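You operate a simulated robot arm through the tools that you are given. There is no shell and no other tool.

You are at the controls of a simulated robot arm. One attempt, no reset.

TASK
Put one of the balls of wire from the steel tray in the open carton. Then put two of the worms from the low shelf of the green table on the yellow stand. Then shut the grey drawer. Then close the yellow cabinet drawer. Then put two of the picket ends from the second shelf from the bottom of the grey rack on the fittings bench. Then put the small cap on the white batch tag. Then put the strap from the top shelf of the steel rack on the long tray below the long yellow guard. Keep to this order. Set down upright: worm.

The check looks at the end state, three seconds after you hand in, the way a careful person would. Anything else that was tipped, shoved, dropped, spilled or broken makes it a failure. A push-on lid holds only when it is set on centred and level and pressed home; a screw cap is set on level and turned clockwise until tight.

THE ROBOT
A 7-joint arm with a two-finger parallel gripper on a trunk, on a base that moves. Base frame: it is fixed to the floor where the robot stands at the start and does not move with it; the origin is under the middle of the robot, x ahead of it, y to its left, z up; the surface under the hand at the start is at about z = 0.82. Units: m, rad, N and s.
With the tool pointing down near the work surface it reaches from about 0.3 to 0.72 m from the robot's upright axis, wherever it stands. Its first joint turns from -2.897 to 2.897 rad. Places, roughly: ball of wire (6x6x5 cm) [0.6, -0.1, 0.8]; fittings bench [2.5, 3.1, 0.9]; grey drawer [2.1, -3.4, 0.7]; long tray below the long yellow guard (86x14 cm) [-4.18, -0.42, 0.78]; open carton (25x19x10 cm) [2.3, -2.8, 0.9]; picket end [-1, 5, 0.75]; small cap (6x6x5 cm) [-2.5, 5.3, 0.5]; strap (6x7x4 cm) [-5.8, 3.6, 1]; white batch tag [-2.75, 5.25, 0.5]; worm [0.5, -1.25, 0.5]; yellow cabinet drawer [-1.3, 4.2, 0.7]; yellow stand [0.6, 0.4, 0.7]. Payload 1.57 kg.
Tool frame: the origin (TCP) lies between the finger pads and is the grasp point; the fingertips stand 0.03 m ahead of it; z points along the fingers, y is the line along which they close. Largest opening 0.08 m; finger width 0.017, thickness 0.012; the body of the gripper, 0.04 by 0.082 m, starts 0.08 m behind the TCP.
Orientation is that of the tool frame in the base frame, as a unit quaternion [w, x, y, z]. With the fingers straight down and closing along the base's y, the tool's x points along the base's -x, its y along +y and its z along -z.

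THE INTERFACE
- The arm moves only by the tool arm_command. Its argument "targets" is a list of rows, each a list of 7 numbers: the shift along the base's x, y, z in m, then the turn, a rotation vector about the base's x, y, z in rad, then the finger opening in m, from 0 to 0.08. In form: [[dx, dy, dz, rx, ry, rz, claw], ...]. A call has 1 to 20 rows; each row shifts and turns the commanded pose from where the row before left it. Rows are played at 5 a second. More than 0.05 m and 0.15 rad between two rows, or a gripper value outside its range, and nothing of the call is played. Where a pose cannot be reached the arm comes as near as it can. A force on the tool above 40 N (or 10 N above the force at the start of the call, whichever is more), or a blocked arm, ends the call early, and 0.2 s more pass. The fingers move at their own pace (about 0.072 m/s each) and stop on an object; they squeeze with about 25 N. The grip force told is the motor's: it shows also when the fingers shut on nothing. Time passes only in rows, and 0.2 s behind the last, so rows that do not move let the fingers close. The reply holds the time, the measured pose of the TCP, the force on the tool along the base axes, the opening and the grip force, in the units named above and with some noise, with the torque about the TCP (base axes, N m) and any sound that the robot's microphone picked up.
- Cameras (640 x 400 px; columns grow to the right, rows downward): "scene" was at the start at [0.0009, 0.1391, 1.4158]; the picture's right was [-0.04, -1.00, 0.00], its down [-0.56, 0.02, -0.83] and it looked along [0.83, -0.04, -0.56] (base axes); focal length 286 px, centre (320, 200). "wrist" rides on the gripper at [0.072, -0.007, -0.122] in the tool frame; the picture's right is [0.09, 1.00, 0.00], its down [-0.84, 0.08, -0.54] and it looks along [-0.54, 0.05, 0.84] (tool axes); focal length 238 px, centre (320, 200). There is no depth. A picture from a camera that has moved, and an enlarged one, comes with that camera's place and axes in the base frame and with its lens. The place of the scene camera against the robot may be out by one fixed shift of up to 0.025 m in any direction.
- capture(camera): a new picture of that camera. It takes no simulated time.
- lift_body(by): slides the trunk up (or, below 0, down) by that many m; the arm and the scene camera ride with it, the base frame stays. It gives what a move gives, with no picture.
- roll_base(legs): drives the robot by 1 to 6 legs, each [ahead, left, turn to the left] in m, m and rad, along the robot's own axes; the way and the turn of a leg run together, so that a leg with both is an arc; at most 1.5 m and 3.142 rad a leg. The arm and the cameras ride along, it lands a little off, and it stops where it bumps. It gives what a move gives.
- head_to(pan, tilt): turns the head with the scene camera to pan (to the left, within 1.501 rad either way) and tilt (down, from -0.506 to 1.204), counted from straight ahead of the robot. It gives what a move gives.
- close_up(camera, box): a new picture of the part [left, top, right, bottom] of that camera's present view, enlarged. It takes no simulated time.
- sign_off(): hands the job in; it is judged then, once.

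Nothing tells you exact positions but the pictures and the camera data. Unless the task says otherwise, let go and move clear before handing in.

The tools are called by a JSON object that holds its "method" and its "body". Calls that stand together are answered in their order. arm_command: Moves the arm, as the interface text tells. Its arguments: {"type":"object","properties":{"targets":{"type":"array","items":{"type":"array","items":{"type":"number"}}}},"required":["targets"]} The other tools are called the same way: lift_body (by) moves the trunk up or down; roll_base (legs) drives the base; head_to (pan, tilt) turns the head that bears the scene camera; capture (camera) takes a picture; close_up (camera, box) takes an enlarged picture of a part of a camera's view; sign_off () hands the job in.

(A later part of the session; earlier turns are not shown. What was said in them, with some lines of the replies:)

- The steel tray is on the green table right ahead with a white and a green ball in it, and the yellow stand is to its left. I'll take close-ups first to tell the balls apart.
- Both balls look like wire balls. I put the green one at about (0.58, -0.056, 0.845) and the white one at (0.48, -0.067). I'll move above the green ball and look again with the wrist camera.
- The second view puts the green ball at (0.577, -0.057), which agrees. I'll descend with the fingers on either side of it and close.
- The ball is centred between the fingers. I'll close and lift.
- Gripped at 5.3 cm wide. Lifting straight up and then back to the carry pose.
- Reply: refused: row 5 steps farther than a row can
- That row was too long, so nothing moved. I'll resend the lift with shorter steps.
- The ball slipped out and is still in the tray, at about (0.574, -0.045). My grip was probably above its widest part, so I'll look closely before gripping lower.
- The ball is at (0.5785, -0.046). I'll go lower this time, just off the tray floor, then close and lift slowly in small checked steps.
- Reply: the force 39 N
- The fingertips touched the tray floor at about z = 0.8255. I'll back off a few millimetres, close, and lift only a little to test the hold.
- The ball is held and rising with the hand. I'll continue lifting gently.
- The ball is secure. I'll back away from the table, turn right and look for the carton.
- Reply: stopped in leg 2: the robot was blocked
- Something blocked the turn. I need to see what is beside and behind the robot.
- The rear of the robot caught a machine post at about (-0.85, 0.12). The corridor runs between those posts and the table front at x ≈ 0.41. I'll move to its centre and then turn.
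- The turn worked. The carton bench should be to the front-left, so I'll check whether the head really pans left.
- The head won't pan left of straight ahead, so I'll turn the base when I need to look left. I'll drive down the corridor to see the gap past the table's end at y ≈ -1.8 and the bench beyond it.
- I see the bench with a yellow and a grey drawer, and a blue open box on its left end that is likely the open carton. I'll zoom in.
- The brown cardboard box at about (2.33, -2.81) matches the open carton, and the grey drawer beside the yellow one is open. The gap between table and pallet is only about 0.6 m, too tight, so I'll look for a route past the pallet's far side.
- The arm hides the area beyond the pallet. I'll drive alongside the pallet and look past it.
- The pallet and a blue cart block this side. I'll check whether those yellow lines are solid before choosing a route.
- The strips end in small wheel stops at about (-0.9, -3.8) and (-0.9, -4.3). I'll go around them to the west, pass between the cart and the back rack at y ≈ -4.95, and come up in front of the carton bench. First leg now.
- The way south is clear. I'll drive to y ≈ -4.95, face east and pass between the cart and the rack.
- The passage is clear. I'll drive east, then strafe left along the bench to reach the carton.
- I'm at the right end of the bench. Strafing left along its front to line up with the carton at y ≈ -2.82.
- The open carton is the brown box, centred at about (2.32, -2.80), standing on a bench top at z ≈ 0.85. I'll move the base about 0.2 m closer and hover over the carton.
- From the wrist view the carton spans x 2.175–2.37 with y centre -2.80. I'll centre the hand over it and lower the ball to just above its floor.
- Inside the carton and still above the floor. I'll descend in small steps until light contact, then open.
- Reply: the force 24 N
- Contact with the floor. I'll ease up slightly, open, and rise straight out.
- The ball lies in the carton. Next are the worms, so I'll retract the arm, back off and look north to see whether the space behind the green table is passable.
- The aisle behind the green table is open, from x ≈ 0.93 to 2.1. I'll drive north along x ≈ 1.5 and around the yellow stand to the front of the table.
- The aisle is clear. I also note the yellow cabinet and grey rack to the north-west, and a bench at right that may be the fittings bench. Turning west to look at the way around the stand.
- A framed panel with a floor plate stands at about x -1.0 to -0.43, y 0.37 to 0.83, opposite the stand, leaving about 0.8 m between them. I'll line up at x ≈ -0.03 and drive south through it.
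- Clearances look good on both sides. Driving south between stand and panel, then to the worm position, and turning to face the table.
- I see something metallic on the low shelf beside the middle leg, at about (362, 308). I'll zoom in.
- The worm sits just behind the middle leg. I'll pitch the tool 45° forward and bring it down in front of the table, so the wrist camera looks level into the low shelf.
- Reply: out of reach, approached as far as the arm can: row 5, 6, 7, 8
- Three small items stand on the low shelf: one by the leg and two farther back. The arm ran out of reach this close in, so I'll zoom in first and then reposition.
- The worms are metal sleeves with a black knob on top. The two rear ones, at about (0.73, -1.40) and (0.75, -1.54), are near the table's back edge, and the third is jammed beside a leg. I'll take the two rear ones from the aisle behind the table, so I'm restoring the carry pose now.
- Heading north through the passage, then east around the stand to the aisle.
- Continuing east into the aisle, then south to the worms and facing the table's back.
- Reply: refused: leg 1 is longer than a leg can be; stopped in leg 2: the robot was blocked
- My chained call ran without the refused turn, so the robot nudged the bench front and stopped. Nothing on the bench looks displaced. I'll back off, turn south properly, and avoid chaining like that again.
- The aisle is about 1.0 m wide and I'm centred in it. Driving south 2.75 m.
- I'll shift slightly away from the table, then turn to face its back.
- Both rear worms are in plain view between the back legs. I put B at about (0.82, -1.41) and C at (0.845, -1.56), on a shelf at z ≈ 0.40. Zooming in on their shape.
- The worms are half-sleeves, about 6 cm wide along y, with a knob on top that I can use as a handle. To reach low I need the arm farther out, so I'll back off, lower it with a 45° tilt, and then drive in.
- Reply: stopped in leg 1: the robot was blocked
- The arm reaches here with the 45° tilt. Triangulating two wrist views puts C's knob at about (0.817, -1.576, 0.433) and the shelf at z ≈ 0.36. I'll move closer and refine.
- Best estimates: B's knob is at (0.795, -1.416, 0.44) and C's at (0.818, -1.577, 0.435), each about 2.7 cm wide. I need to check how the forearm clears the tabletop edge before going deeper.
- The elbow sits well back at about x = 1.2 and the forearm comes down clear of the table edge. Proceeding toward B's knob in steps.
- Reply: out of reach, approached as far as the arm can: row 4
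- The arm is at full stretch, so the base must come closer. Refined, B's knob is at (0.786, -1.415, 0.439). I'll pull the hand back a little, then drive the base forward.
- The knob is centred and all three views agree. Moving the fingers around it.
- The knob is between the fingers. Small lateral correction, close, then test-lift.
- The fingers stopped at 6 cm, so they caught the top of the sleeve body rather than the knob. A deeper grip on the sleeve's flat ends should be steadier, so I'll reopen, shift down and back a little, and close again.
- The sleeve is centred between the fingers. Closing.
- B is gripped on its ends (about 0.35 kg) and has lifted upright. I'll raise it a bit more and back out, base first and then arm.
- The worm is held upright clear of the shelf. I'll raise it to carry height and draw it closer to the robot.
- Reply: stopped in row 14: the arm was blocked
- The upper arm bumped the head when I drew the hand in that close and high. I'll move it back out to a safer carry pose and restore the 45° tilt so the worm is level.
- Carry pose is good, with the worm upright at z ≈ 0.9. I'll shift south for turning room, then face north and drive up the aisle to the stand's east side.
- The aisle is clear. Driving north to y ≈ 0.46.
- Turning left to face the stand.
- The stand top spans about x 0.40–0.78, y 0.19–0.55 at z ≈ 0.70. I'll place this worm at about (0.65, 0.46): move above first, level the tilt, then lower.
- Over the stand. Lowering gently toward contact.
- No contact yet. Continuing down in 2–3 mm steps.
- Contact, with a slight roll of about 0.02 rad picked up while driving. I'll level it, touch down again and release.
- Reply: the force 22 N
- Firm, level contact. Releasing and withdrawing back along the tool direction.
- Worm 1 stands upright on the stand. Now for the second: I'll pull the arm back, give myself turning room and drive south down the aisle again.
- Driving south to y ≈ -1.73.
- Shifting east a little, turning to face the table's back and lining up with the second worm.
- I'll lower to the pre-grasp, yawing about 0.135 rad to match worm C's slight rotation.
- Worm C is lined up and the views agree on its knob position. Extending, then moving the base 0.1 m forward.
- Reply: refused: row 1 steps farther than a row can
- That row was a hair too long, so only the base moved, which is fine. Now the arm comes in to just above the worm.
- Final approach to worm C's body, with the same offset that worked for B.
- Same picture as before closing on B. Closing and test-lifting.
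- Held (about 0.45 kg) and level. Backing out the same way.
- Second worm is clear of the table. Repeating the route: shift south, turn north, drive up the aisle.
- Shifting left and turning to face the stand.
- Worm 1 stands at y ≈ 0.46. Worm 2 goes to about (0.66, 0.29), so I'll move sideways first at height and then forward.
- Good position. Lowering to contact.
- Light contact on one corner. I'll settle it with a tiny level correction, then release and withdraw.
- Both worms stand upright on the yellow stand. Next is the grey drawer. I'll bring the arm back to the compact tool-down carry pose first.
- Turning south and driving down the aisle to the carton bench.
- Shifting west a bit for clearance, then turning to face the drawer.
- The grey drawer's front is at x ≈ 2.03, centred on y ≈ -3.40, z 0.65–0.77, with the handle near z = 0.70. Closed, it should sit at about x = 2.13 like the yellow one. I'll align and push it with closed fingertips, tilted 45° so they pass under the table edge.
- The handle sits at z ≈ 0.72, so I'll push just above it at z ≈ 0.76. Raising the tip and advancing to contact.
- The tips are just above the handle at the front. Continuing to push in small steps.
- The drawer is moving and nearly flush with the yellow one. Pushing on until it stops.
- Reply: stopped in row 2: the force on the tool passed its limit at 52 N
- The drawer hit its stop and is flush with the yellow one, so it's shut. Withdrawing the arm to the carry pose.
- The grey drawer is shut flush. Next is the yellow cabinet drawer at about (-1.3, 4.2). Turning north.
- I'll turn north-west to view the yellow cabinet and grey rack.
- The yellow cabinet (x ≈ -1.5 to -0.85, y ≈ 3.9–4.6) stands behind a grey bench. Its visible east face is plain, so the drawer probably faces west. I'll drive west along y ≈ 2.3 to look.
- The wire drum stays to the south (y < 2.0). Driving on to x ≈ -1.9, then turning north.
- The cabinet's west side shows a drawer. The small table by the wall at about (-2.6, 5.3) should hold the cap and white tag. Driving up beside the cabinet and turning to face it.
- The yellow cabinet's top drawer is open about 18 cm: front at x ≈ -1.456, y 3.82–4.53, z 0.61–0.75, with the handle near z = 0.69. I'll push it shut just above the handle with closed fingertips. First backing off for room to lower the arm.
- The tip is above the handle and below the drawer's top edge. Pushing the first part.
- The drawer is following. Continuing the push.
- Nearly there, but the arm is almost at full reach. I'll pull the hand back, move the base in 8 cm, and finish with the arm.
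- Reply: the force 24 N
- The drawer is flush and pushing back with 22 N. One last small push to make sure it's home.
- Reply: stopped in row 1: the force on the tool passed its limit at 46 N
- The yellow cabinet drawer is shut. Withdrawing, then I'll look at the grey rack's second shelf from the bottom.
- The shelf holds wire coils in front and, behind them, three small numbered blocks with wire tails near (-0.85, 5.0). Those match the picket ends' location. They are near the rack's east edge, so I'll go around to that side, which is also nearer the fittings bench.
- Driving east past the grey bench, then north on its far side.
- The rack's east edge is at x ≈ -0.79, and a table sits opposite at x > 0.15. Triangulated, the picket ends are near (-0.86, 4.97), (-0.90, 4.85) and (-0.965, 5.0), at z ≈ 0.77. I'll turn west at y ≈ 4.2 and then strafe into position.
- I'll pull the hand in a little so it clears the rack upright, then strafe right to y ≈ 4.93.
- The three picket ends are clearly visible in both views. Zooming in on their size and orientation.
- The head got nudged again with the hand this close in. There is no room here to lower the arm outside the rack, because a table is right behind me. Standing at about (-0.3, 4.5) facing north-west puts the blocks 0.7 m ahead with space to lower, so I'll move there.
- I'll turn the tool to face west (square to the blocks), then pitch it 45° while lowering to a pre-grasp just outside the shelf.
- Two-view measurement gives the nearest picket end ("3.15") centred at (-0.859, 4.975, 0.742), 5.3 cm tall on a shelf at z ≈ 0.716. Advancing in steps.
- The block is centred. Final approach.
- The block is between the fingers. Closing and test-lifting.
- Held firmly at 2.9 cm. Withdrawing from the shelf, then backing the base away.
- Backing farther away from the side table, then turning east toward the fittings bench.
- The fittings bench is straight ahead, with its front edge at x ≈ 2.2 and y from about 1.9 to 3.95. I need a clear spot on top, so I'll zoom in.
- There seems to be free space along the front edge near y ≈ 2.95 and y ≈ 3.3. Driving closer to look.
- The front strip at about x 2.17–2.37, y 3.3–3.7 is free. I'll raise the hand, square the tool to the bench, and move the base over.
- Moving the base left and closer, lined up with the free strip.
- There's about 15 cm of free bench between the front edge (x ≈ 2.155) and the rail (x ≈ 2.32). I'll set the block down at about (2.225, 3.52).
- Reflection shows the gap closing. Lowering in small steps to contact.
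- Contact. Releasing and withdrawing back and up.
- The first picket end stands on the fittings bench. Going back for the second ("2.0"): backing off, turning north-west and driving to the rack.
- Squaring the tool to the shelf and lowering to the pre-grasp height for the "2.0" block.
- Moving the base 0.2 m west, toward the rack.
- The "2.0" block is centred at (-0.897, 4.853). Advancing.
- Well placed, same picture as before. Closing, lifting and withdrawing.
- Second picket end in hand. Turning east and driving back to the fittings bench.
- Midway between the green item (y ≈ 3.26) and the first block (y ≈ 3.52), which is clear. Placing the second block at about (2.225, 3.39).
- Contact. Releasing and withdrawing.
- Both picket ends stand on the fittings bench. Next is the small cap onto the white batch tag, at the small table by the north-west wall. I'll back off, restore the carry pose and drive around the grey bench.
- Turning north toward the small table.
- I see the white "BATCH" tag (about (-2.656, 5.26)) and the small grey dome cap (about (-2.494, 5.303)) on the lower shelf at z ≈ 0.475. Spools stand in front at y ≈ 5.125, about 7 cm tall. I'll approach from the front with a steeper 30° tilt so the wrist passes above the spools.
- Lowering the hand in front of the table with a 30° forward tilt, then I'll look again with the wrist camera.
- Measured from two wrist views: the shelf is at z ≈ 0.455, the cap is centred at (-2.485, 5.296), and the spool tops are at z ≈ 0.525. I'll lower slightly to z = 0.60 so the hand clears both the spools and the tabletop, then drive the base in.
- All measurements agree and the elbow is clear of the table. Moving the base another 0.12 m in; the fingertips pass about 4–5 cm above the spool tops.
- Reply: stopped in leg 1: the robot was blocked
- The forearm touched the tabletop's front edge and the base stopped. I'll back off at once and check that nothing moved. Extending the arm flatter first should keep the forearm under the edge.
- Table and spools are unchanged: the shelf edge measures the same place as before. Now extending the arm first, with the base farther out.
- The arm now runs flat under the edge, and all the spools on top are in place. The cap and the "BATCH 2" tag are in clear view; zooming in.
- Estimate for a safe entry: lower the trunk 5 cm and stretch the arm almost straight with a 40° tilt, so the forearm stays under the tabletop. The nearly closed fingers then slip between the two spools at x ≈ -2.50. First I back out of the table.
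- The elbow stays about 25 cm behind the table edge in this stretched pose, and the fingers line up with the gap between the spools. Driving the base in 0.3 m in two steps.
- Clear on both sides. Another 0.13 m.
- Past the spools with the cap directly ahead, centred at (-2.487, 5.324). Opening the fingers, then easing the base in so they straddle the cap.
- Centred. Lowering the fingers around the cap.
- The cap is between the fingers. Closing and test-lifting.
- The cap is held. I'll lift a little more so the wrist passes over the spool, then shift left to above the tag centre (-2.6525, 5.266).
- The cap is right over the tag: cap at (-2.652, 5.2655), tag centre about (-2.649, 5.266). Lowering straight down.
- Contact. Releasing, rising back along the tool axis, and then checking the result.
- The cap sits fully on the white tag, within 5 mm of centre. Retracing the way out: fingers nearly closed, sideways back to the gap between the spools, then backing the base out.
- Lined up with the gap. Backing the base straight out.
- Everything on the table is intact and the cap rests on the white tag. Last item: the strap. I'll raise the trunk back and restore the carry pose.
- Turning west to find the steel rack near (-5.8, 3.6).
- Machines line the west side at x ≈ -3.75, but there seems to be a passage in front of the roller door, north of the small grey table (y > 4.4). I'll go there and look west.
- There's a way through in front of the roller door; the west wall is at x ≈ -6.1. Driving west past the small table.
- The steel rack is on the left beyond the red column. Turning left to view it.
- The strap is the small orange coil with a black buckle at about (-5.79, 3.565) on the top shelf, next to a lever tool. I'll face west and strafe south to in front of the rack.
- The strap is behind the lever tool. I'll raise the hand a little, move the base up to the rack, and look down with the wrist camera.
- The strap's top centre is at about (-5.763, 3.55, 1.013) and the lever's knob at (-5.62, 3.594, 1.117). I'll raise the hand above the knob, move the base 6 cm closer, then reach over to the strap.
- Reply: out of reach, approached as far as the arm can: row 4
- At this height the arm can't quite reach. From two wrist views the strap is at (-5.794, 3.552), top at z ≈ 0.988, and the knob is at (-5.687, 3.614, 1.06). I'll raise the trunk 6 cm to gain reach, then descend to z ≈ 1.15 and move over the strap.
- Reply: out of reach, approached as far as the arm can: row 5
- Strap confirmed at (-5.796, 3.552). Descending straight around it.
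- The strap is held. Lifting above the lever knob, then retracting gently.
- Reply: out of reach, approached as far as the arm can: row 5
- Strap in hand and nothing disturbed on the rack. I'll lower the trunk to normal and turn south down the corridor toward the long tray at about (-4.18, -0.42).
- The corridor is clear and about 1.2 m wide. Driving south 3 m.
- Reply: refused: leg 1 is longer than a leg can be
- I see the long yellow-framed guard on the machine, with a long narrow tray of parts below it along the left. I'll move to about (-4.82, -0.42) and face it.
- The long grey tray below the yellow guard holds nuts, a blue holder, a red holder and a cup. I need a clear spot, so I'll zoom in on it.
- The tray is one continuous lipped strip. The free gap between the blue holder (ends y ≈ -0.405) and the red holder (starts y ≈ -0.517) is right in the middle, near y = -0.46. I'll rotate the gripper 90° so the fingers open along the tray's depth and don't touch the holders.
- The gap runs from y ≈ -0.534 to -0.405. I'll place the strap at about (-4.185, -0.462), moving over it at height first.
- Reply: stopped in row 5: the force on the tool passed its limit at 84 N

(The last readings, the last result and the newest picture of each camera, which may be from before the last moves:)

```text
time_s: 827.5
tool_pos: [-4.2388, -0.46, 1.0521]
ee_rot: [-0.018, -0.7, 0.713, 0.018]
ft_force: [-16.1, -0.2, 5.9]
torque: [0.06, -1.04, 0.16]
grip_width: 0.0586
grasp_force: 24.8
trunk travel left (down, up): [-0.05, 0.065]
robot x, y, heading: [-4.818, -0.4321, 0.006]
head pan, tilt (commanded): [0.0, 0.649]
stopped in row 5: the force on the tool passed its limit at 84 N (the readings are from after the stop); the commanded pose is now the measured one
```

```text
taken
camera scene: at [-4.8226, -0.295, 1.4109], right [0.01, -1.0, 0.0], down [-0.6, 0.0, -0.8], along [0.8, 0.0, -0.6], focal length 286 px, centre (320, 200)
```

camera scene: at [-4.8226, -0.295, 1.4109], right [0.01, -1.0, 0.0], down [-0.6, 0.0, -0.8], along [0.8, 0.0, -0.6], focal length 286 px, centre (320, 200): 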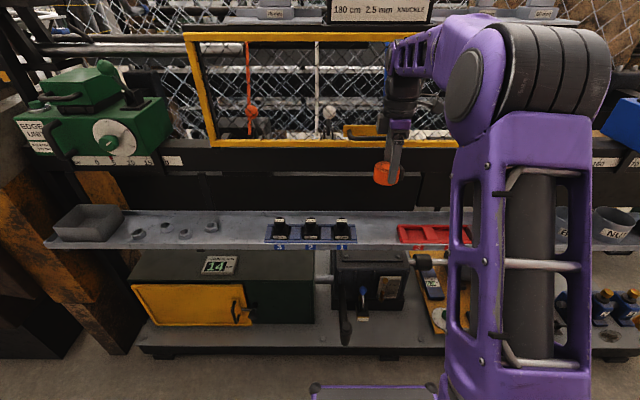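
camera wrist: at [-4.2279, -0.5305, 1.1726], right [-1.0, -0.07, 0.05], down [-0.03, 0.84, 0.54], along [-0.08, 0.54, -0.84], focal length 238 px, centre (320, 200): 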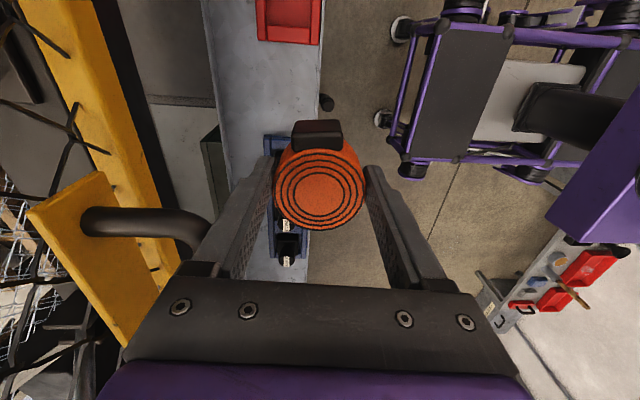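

The hand met a black handle that sticks out from the guard above this gap, at about (-4.19, -0.46, 1.10). Backing off right away to check the guard.

{"method": "arm_command", "body": {"targets": [[-0.02, 0, 0, 0, 0, 0, 0.045], [-0.04, 0, 0, 0, 0, 0, 0.045], [-0.04, 0, 0.01, 0, 0, 0, 0.045], [-0.03, 0, 0.02, 0, 0, 0, 0.045], [0, 0, 0, 0, 0, 0, 0.045]]}}

{"method": "capture", "body": {"camera": "scene"}}

{"method": "close_up", "body": {"camera": "scene", "box": [180, 20, 420, 260]}}

{"method": "capture", "body": {"camera": "wrist"}}

```text
time_s: 828.7
tool_pos: [-4.3653, -0.4585, 1.0797]
ee_rot: [-0.019, -0.7, 0.714, 0.017]
ft_force: [0.5, 0.2, -0.8]
torque: [0.02, 0.02, -0.03]
grip_width: 0.0584
grasp_force: 24.4
trunk travel left (down, up): [-0.05, 0.065]
robot x, y, heading: [-4.8141, -0.4364, 0.002]
head pan, tilt (commanded): [0.0, 0.649]
```

```text
taken
camera scene: at [-4.8202, -0.295, 1.4107], right [0.01, -1.0, 0.0], down [-0.6, 0.0, -0.8], along [0.8, 0.0, -0.6], focal length 286 px, centre (320, 200)
```

scene: 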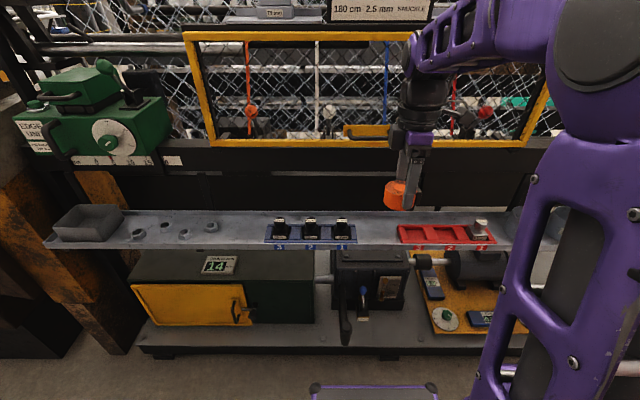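

```text
1.67 times, centred on (300, 140) of scene
camera zoom: at [-4.8202, -0.295, 1.4107], right [0.01, -1.0, 0.0], down [-0.6, 0.0, -0.8], along [0.8, 0.0, -0.6], focal length 476 px, centre (353, 300)
```

zoom: 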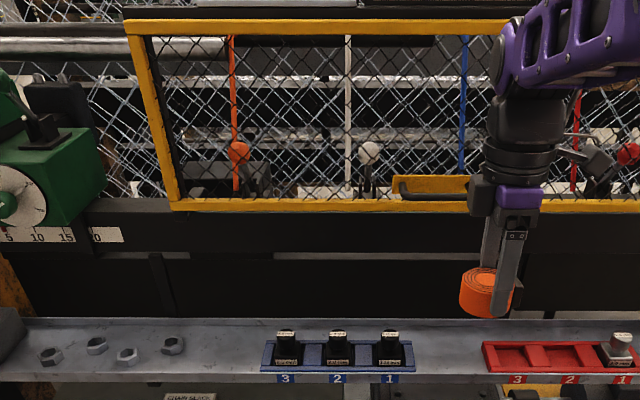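

```text
taken
camera wrist: at [-4.3542, -0.5295, 1.1999], right [-1.0, -0.07, 0.05], down [-0.03, 0.84, 0.54], along [-0.08, 0.54, -0.84], focal length 238 px, centre (320, 200)
```

wrist: 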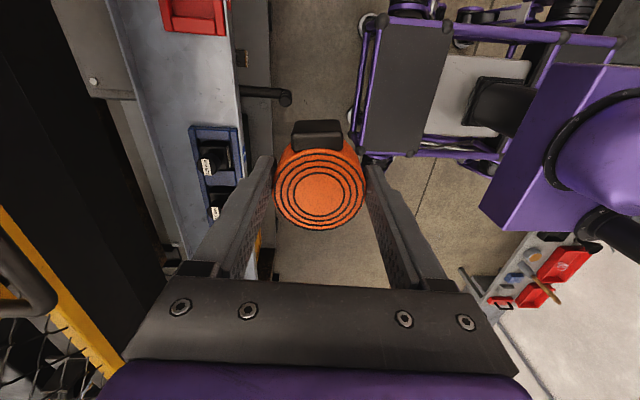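

The guard looks unchanged. The gap under the handle is not safe, so I'll use the free stretch of the same tray between the nuts (y ≈ 0.04) and the blue holder (y ≈ -0.12), where nothing overhangs. I'll turn the gripper back and shift the base left.

{"method": "arm_command", "body": {"targets": [[-0.02, 0, 0.01, 0, 0, -0.13, 0.045], [0, 0, 0.01, 0, 0, -0.13, 0.045], [0, 0, 0.01, 0, 0, -0.13, 0.045], [0, 0, 0, 0, 0, -0.13, 0.045], [0, 0, 0, 0, 0, -0.13, 0.045], [0, 0, 0, 0, 0, -0.13, 0.045], [0, 0, 0, 0, 0, -0.13, 0.045], [0, 0, 0, 0, 0, -0.13, 0.045], [0, 0, 0, 0, 0, -0.13, 0.045], [0, 0, 0, 0, 0, -0.13, 0.045], [0, 0, 0, 0, 0, -0.13, 0.045], [0, 0, 0, 0, 0, -0.13, 0.045], [0, 0, 0, 0, 0, 0, 0.045]]}}

{"method": "roll_base", "body": {"legs": [[0, 0.39, 0]]}}

{"method": "capture", "body": {"camera": "wrist"}}

{"method": "capture", "body": {"camera": "scene"}}

```text
time_s: 831.5
tool_pos: [-4.3856, -0.4595, 1.1094]
ee_rot: [-0.001, 0.005, 1.0, 0.026]
ft_force: [0.5, -0.4, -1.2]
torque: [0.01, -0.03, 0.02]
grip_width: 0.0583
grasp_force: 25.2
trunk travel left (down, up): [-0.05, 0.065]
robot x, y, heading: [-4.8207, -0.4349, 0.004]
head pan, tilt (commanded): [0.0, 0.649]
```

```text
time_s: 835.9
tool_pos: [-4.3888, -0.0652, 1.1093]
ee_rot: [-0.001, 0.003, 1.0, 0.026]
ft_force: [0.0, -0.2, -1.5]
torque: [0.0, -0.02, 0.01]
grip_width: 0.0583
grasp_force: 25.0
trunk travel left (down, up): [-0.05, 0.065]
robot x, y, heading: [-4.8216, -0.0474, 0.008]
head pan, tilt (commanded): [0.0, 0.649]
```

```text
taken
camera wrist: at [-4.4615, -0.0761, 1.2303], right [-0.09, 0.99, 0.05], down [0.84, 0.04, 0.54], along [0.54, 0.09, -0.84], focal length 238 px, centre (320, 200)
```

wrist: 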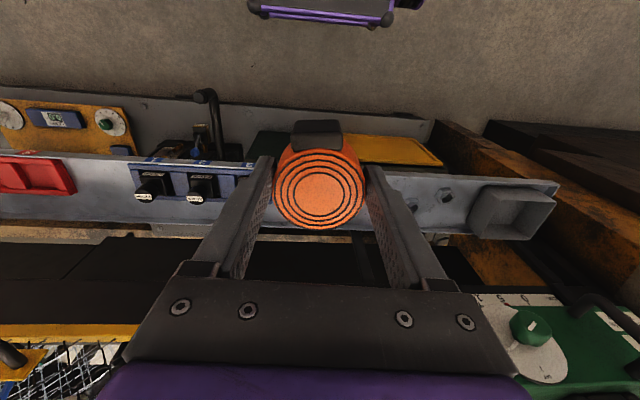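

```text
taken
camera scene: at [-4.8231, 0.0984, 1.4107], right [0.01, -1.0, 0.0], down [-0.6, -0.01, -0.8], along [0.8, 0.01, -0.6], focal length 286 px, centre (320, 200)
```

scene: 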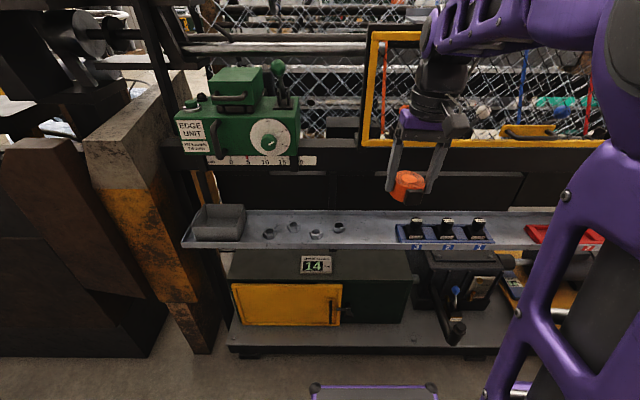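

The free stretch here runs from y ≈ -0.12 to 0.037. I'll place the strap at about (-4.18, -0.042). Moving over it in small steps while watching the force.

{"method": "arm_command", "body": {"targets": [[0.03, 0.005, -0.01, -0.018, 0, 0, 0.045], [0.03, 0.006, -0.01, 0, 0, 0, 0.045], [0.03, 0.006, -0.01, 0, 0, 0, 0.045], [0.03, 0.006, -0.01, 0, 0, 0, 0.045], [0.03, 0, -0.01, 0, 0, 0, 0.045], [0.03, 0, -0.01, 0, 0, 0, 0.045], [0.025, 0, -0.01, 0, 0, 0, 0.045], [0, 0, 0, 0, 0, 0, 0.045]]}}

{"method": "capture", "body": {"camera": "wrist"}}

{"method": "capture", "body": {"camera": "scene"}}

```text
time_s: 837.6
tool_pos: [-4.1875, -0.0419, 1.0407]
ee_rot: [-0.002, 0.003, 1.0, 0.016]
ft_force: [-28.0, -1.2, -3.5]
torque: [0.02, -3.15, 0.3]
grip_width: 0.0583
grasp_force: 25.1
trunk travel left (down, up): [-0.05, 0.065]
robot x, y, heading: [-4.8227, -0.0432, 0.009]
head pan, tilt (commanded): [0.0, 0.649]
```

```text
taken
camera wrist: at [-4.2595, -0.0509, 1.1613], right [-0.09, 1.0, 0.03], down [0.84, 0.06, 0.54], along [0.54, 0.08, -0.84], focal length 238 px, centre (320, 200)
```

wrist: 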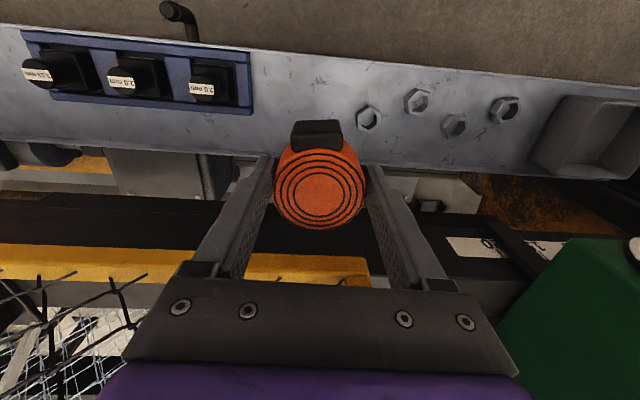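

```text
taken
camera scene: at [-4.8263, 0.0984, 1.4106], right [0.01, -1.0, 0.0], down [-0.6, -0.01, -0.8], along [0.8, 0.01, -0.6], focal length 286 px, centre (320, 200)
```

scene: 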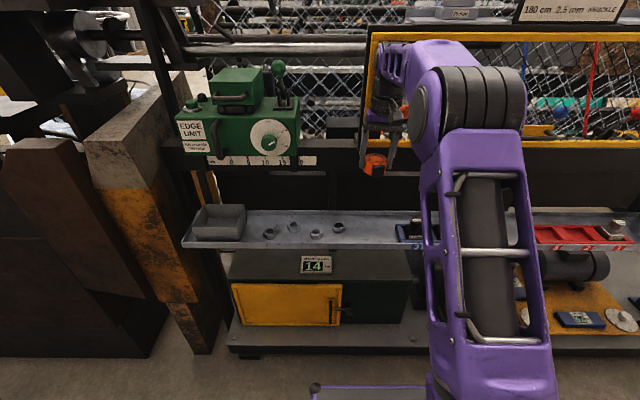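

The hand is touching the guard's frame (28 N), so I'll back off immediately. The guard leans over the tray, so I'll tilt the tool about 10° to bring the hand away from it, then lower farther out.

{"method": "arm_command", "body": {"targets": [[-0.03, 0, 0, 0, 0, 0, 0.045], [-0.02, 0, 0, 0, -0.06, 0, 0.045], [0, 0, 0, 0, -0.06, 0, 0.045], [0, 0, 0, 0, -0.06, 0, 0.045], [0, 0, 0, 0, 0, 0, 0.045]]}}

{"method": "capture", "body": {"camera": "scene"}}

{"method": "capture", "body": {"camera": "wrist"}}

```text
time_s: 838.9
tool_pos: [-4.2342, -0.0414, 1.0391]
ee_rot: [0.088, 0.001, 0.996, 0.018]
ft_force: [0.7, 0.2, -1.8]
torque: [0.02, 0.05, 0.0]
grip_width: 0.0584
grasp_force: 25.4
trunk travel left (down, up): [-0.05, 0.065]
robot x, y, heading: [-4.8206, -0.0478, 0.01]
head pan, tilt (commanded): [0.0, 0.649]
```

```text
taken
camera scene: at [-4.8232, 0.0985, 1.4107], right [0.01, -1.0, 0.0], down [-0.6, -0.01, -0.8], along [0.8, 0.01, -0.6], focal length 286 px, centre (320, 200)
```

scene: 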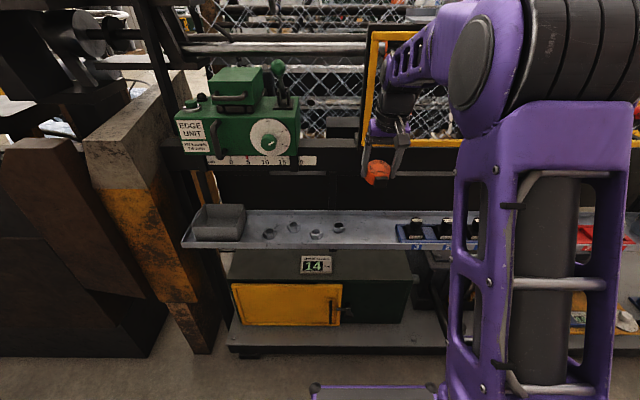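

```text
taken
camera wrist: at [-4.3274, -0.0504, 1.1458], right [-0.09, 1.0, 0.02], down [0.73, 0.05, 0.68], along [0.68, 0.08, -0.73], focal length 238 px, centre (320, 200)
```

wrist: 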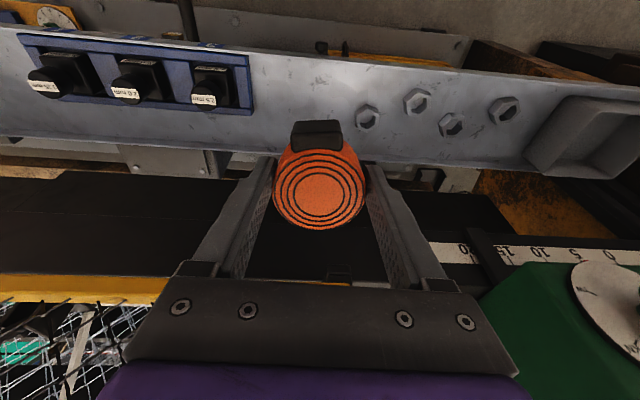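

Guard intact and the hand is now leaning clear of it. Descending toward the tray and moving slightly forward on the way.

{"method": "arm_command", "body": {"targets": [[0.004, -0.002, -0.04, 0, 0, 0, 0.045], [0.004, -0.002, -0.04, 0, 0, 0, 0.045], [0.004, -0.002, -0.04, 0, 0, 0, 0.045], [0.008, 0, -0.025, 0, 0, 0, 0.045], [0.008, 0, -0.02, 0, 0, 0, 0.045], [0.01, 0, -0.015, 0, 0, 0, 0.045], [0, 0, 0, 0, 0, 0, 0.045]]}}

{"method": "capture", "body": {"camera": "wrist"}}

{"method": "capture", "body": {"camera": "scene"}}

```text
time_s: 840.5
tool_pos: [-4.1955, -0.0485, 0.8593]
ee_rot: [0.089, 0.001, 0.996, 0.017]
ft_force: [0.1, 1.0, -1.3]
torque: [-0.02, 0.03, 0.01]
grip_width: 0.0583
grasp_force: 25.0
trunk travel left (down, up): [-0.05, 0.065]
robot x, y, heading: [-4.8244, -0.0437, 0.006]
head pan, tilt (commanded): [0.0, 0.649]
```

```text
taken
camera wrist: at [-4.289, -0.0575, 0.9648], right [-0.09, 1.0, 0.02], down [0.73, 0.05, 0.68], along [0.68, 0.08, -0.73], focal length 238 px, centre (320, 200)
```

wrist: 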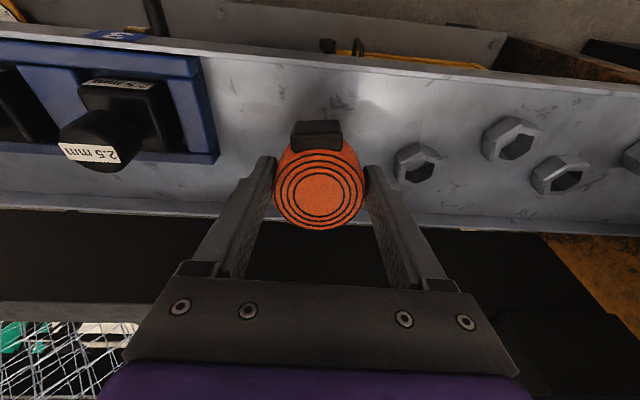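

```text
taken
camera scene: at [-4.8231, 0.0984, 1.4107], right [0.01, -1.0, 0.0], down [-0.6, -0.01, -0.8], along [0.8, 0.01, -0.6], focal length 286 px, centre (320, 200)
```

scene: 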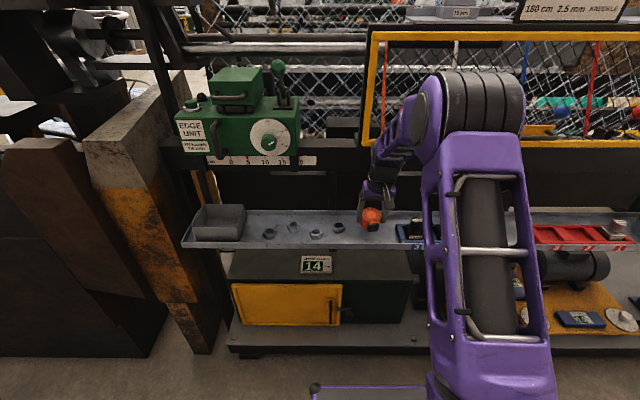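

Directly over the free stretch with clear margins to the nut and the blue holder. Lowering to contact.

{"method": "arm_command", "body": {"targets": [[0.001, 0.001, -0.012, 0, 0, 0, 0.045], [0, 0, -0.006, 0, 0, 0, 0.045], [0, 0, -0.004, 0, 0, 0, 0.045], [0, 0, 0, 0, 0, 0, 0.045]]}}

```text
time_s: 841.5
tool_pos: [-4.1964, -0.0473, 0.8376]
ee_rot: [0.088, 0.0, 0.996, 0.017]
ft_force: [0.5, 0.6, -1.8]
torque: [-0.02, 0.0, 0.02]
grip_width: 0.058
grasp_force: 25.1
trunk travel left (down, up): [-0.05, 0.065]
robot x, y, heading: [-4.8183, -0.047, 0.013]
head pan, tilt (commanded): [0.0, 0.649]
```

{"method": "arm_command", "body": {"targets": [[0, 0, -0.004, 0, 0, 0, 0.045], [0, 0, -0.004, 0, 0, 0, 0.045], [0, 0, -0.003, 0, 0, 0, 0.045], [0, 0, 0, 0, 0, 0, 0.045]]}}

{"method": "capture", "body": {"camera": "wrist"}}

```text
time_s: 842.5
tool_pos: [-4.1959, -0.046, 0.8271]
ee_rot: [0.089, 0.002, 0.996, 0.018]
ft_force: [0.0, -0.5, -1.0]
torque: [0.0, 0.0, -0.03]
grip_width: 0.0586
grasp_force: 25.2
trunk travel left (down, up): [-0.05, 0.065]
robot x, y, heading: [-4.8218, -0.0422, 0.009]
head pan, tilt (commanded): [0.0, 0.649]
```

```text
taken
camera wrist: at [-4.2885, -0.0556, 0.9325], right [-0.09, 1.0, 0.02], down [0.73, 0.05, 0.68], along [0.68, 0.08, -0.73], focal length 238 px, centre (320, 200)
```

wrist: 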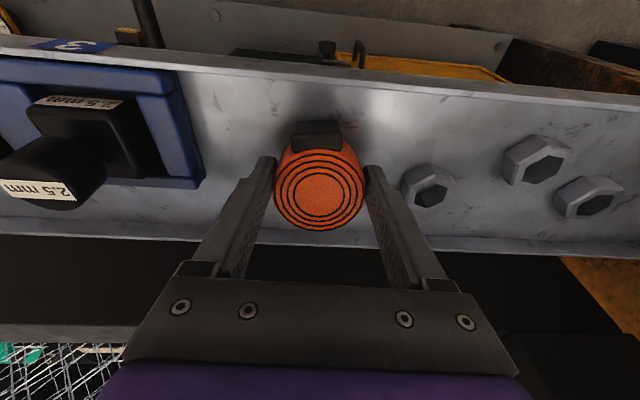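

{"method": "arm_command", "body": {"targets": [[0, 0, -0.004, 0, 0, 0, 0.045], [0, 0, -0.003, 0, 0, 0, 0.045], [0, 0, -0.003, 0, 0, 0, 0.045], [0, 0, 0, 0, 0, 0, 0.045]]}}

```text
time_s: 843.5
tool_pos: [-4.1943, -0.0461, 0.8191]
ee_rot: [0.093, 0.001, 0.996, 0.017]
ft_force: [0.3, 1.8, 25.0]
torque: [-0.21, 0.34, -0.02]
grip_width: 0.0587
grasp_force: 25.0
trunk travel left (down, up): [-0.05, 0.065]
robot x, y, heading: [-4.8209, -0.0456, 0.012]
head pan, tilt (commanded): [0.0, 0.649]
```

In contact on the near edge. At this height the hand is below the part of the guard it touched, so I'll straighten the tool to level the strap, in small steps while checking the force.

{"method": "arm_command", "body": {"targets": [[0, 0, 0.006, 0, 0, 0, 0.045], [0, 0, 0, 0, 0.04, 0, 0.045], [0, 0, 0, 0, 0.04, 0, 0.045], [0, 0, 0, 0, 0, 0, 0.045]]}}

```text
time_s: 844.5
tool_pos: [-4.1942, -0.0462, 0.8227]
ee_rot: [0.049, 0.002, 0.999, 0.017]
ft_force: [0.3, 0.2, -1.0]
torque: [-0.01, 0.01, -0.01]
grip_width: 0.0584
grasp_force: 25.0
trunk travel left (down, up): [-0.05, 0.065]
robot x, y, heading: [-4.8215, -0.0417, 0.012]
head pan, tilt (commanded): [0.0, 0.649]
```

{"method": "arm_command", "body": {"targets": [[0, 0, 0, 0, 0.04, 0, 0.045], [0, 0, 0, 0, 0.04, 0, 0.045], [0, 0, 0, 0, 0, 0, 0.045]]}}

```text
time_s: 845.2
tool_pos: [-4.1942, -0.047, 0.8232]
ee_rot: [0.009, 0.002, 1.0, 0.017]
ft_force: [-0.1, 1.1, -1.4]
torque: [0.02, 0.0, -0.02]
grip_width: 0.0583
grasp_force: 25.4
trunk travel left (down, up): [-0.05, 0.065]
robot x, y, heading: [-4.8214, -0.0466, 0.011]
head pan, tilt (commanded): [0.0, 0.649]
```

No contact with the guard. Lowering the last millimetres.

{"method": "arm_command", "body": {"targets": [[0, 0, -0.004, 0, 0, 0, 0.045], [0, 0, -0.003, 0, 0, 0, 0.045], [0, 0, -0.003, 0, 0, 0, 0.045], [0, 0, 0, 0, 0, 0, 0.045]]}}

```text
time_s: 846.2
tool_pos: [-4.1946, -0.0456, 0.8164]
ee_rot: [0.013, 0.002, 1.0, 0.018]
ft_force: [-3.8, 2.7, 34.7]
torque: [-0.75, -0.4, 0.02]
grip_width: 0.059
grasp_force: 24.7
trunk travel left (down, up): [-0.05, 0.065]
robot x, y, heading: [-4.8207, -0.0441, 0.012]
head pan, tilt (commanded): [0.0, 0.649]
```

Flat contact. Easing off, opening just enough, then rising and pulling back away from the guard.

{"method": "arm_command", "body": {"targets": [[0, 0, 0.003, 0, 0, 0, 0.05], [0, 0, 0, 0, 0, 0, 0.062], [0, 0, 0, 0, 0, 0, 0.07], [0, 0, 0, 0, 0, 0, 0.07], [0, 0, 0.015, 0, 0, 0, 0.07], [0, 0, 0.03, 0, 0, 0, 0.07], [-0.01, 0, 0.04, 0, 0, 0, 0.07], [-0.03, 0, 0.035, 0, 0, 0, 0.07], [-0.035, 0, 0.03, 0, 0, 0, 0.07], [-0.04, 0, 0.025, 0, 0, 0, 0.07], [-0.04, 0, 0.025, 0, 0, 0, 0.07], [0, 0, 0, 0, 0, 0, 0.07]]}}

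{"method": "capture", "body": {"camera": "wrist"}}

{"method": "capture", "body": {"camera": "scene"}}

```text
time_s: 848.9
tool_pos: [-4.3513, -0.0486, 1.0183]
ee_rot: [0.01, 0.002, 1.0, 0.017]
ft_force: [-0.4, -0.2, 0.1]
torque: [-0.02, -0.02, 0.03]
grip_width: 0.0701
grasp_force: 0.1
trunk travel left (down, up): [-0.05, 0.065]
robot x, y, heading: [-4.8221, -0.0442, 0.007]
head pan, tilt (commanded): [0.0, 0.649]
```

```text
taken
camera wrist: at [-4.4264, -0.057, 1.1363], right [-0.09, 1.0, 0.03], down [0.83, 0.05, 0.56], along [0.56, 0.08, -0.83], focal length 238 px, centre (320, 200)
```

wrist: 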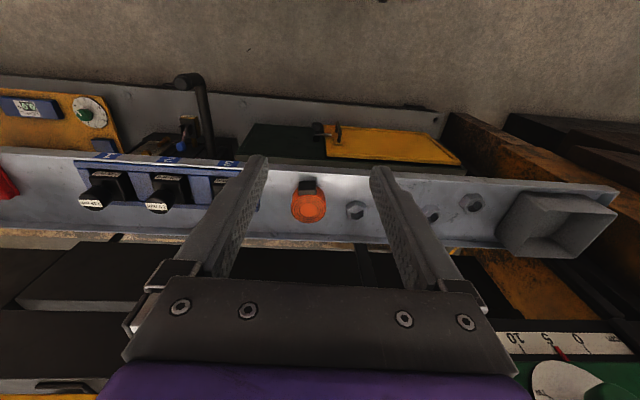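

```text
taken
camera scene: at [-4.8234, 0.0985, 1.4107], right [0.01, -1.0, 0.0], down [-0.6, -0.01, -0.8], along [0.8, 0.01, -0.6], focal length 286 px, centre (320, 200)
```

scene: 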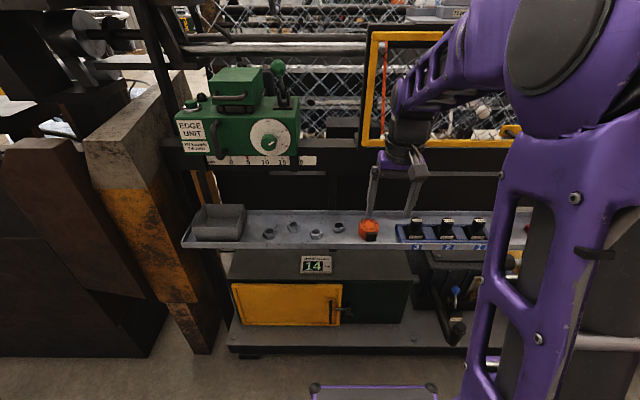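

The strap lies on the tray. Zooming in to verify it is flat and clear of the neighbours and lip.

{"method": "close_up", "body": {"camera": "scene", "box": [300, 190, 420, 260]}}

{"method": "close_up", "body": {"camera": "wrist", "box": [240, 150, 400, 250]}}

```text
5.33 times, centred on (360, 225) of scene
camera zoom: at [-4.8234, 0.0985, 1.4107], right [0.01, -1.0, 0.0], down [-0.6, -0.01, -0.8], along [0.8, 0.01, -0.6], focal length 1524 px, centre (107, 67)
```

zoom: 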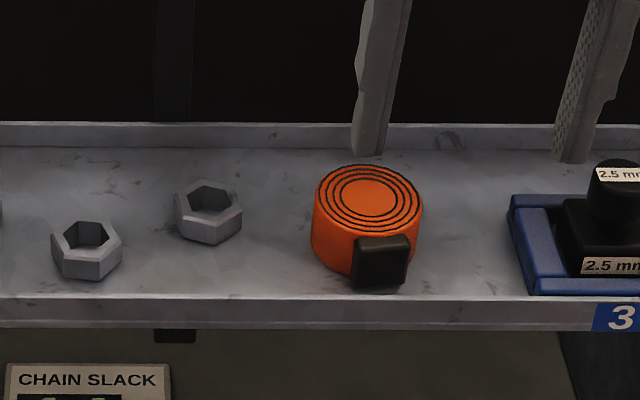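

```text
4.00 times, centred on (320, 200) of wrist
camera zoom: at [-4.4264, -0.057, 1.1363], right [-0.09, 1.0, 0.03], down [0.83, 0.05, 0.56], along [0.56, 0.08, -0.83], focal length 953 px, centre (320, 200)
```

zoom: 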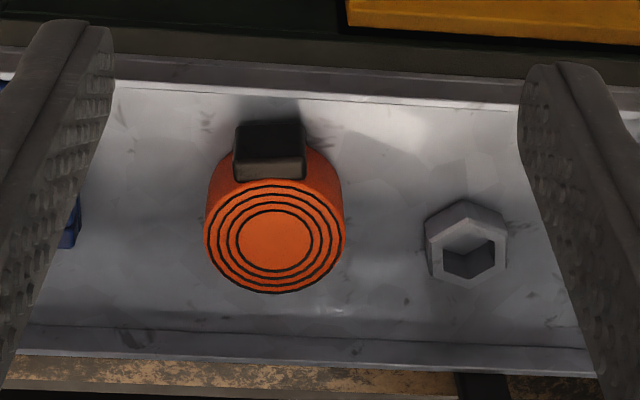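

The strap sits flat and free on the tray. Before handing in, I want to verify that the lever tool on the steel rack and the guard handle are undisturbed. Backing off and looking at the guard first.

{"method": "arm_command", "body": {"targets": [[-0.03, 0, 0.03, 0, 0, 0, 0.04], [-0.02, 0, 0.03, 0, 0, 0, 0.04], [0, 0, 0.0, 0, 0, 0, 0.04]]}}

{"method": "roll_base", "body": {"legs": [[-0.1, 0, 0], [0, 0, -0.5]]}}

{"method": "capture", "body": {"camera": "scene"}}

```text
time_s: 849.6
tool_pos: [-4.4022, -0.0474, 1.0757]
ee_rot: [0.008, 0.003, 1.0, 0.018]
ft_force: [-0.8, -0.4, -0.1]
torque: [-0.04, -0.02, 0.01]
grip_width: 0.0399
grasp_force: 0.1
trunk travel left (down, up): [-0.05, 0.065]
robot x, y, heading: [-4.8243, -0.0428, 0.005]
head pan, tilt (commanded): [0.0, 0.649]
```

```text
time_s: 852.2
tool_pos: [-4.5537, -0.2462, 1.0742]
ee_rot: [0.012, 0.246, 0.969, 0.014]
ft_force: [-0.2, -0.4, -0.2]
torque: [-0.03, -0.04, 0.0]
grip_width: 0.04
grasp_force: 0.0
trunk travel left (down, up): [-0.05, 0.065]
robot x, y, heading: [-4.9148, -0.0447, -0.483]
head pan, tilt (commanded): [0.0, 0.649]
```

```text
taken
camera scene: at [-4.8562, 0.0831, 1.4107], right [-0.47, -0.89, 0.0], down [-0.54, 0.28, -0.8], along [0.7, -0.37, -0.6], focal length 286 px, centre (320, 200)
```

scene: 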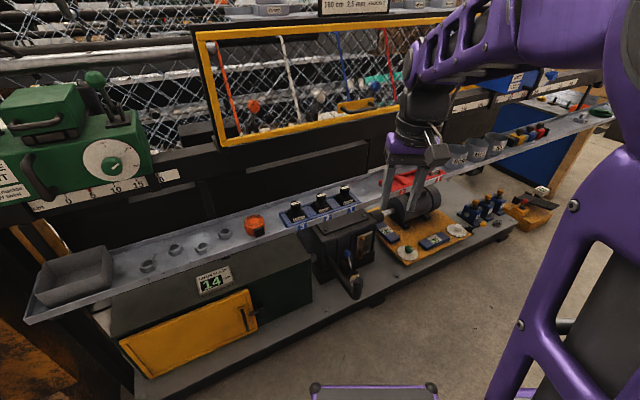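

The guard and everything on the tray look fine. Now turning to look back up the corridor at the steel rack.

{"method": "roll_base", "body": {"legs": [[0, 0, 2.2]]}}

{"method": "head_to", "body": {"pan": 0, "tilt": 0.2}}

{"method": "capture", "body": {"camera": "scene"}}

```text
time_s: 857.9
tool_pos: [-4.9547, 0.3732, 1.0756]
ee_rot: [0.006, 0.735, -0.678, -0.018]
ft_force: [-0.8, 0.4, 0.5]
torque: [0.02, 0.03, -0.02]
grip_width: 0.0401
grasp_force: 0.2
trunk travel left (down, up): [-0.05, 0.065]
robot x, y, heading: [-4.92, -0.0427, 1.666]
head pan, tilt (commanded): [0.0, 0.649]
```

```text
time_s: 858.8
tool_pos: [-4.9548, 0.3734, 1.0759]
ee_rot: [0.006, 0.736, -0.677, -0.018]
ft_force: [-0.3, 0.2, -0.1]
torque: [0.0, -0.02, 0.0]
grip_width: 0.04
grasp_force: 0.1
trunk travel left (down, up): [-0.05, 0.065]
robot x, y, heading: [-4.9183, -0.0455, 1.662]
head pan, tilt (commanded): [0.0, 0.201]
```

```text
taken
camera scene: at [-5.0582, -0.0526, 1.4517], right [1.0, 0.1, 0.0], down [0.02, -0.2, -0.98], along [-0.09, 0.98, -0.2], focal length 286 px, centre (320, 200)
```

scene: 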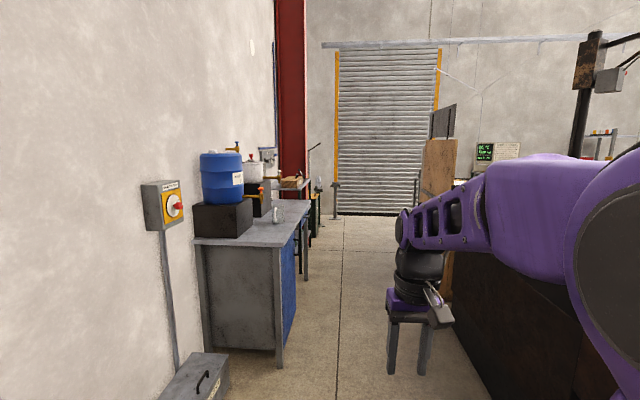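

{"method": "close_up", "body": {"camera": "scene", "box": [255, 140, 345, 230]}}

```text
4.44 times, centred on (300, 185) of scene
camera zoom: at [-5.0582, -0.0526, 1.4517], right [1.0, 0.1, 0.0], down [0.02, -0.2, -0.98], along [-0.09, 0.98, -0.2], focal length 1270 px, centre (409, 267)
```

zoom: 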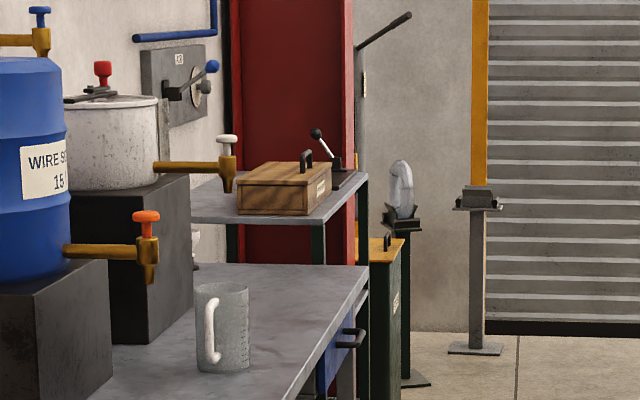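

The lever on the steel rack still stands as before, and the strap, cap, picket ends, worms, ball and both drawers are all as required. The gripper is empty and clear, so I'm handing in.

{"method": "sign_off", "body": {}}

```text
The job is handed in.
```

I did all seven steps in the order given and handed the job in; I have not seen the judge's result. The hand is empty and clear of everything.

1. **Ball of wire:** the green ball is in the open carton. My first grip slipped and it dropped back into the steel tray before I got a better hold.
2. **Worms:** the ones marked 50 mm and 60 mm stand upright on the yellow stand.
3. **Grey drawer:** it is pushed to its stop, flush with the yellow drawer beside it.
4. **Yellow cabinet drawer:** it is pushed to its stop.
5. **Picket ends:** "3.15" and "2.0" stand on the front of the fittings bench.
6. **Small cap:** it sits on the white batch tag, about 5 mm off centre.
7. **Strap:** it lies flat on the long tray, between the nuts and the blue holder. That is near one end of the tray's listed area, because a handle on the guard blocked the middle gap.

**Contacts along the way:**
- **Base:** it bumped a machine post, the front of the bench with the brown drawers, and something behind it in the aisle.
- **Arm:** the forearm touched the edge of the spool table, and the upper arm brushed the robot's own head a few times.
- **Guard over the long tray:** the hand hit its handle once (84 N) and touched its frame once (28 N).

After each contact with the bench, the spool table and the guard I looked again and saw nothing moved or tipped. I also checked the lever tool on the steel rack before handing in, and it had not moved. I did not go back to look at the post or at whatever was behind me in the aisle.
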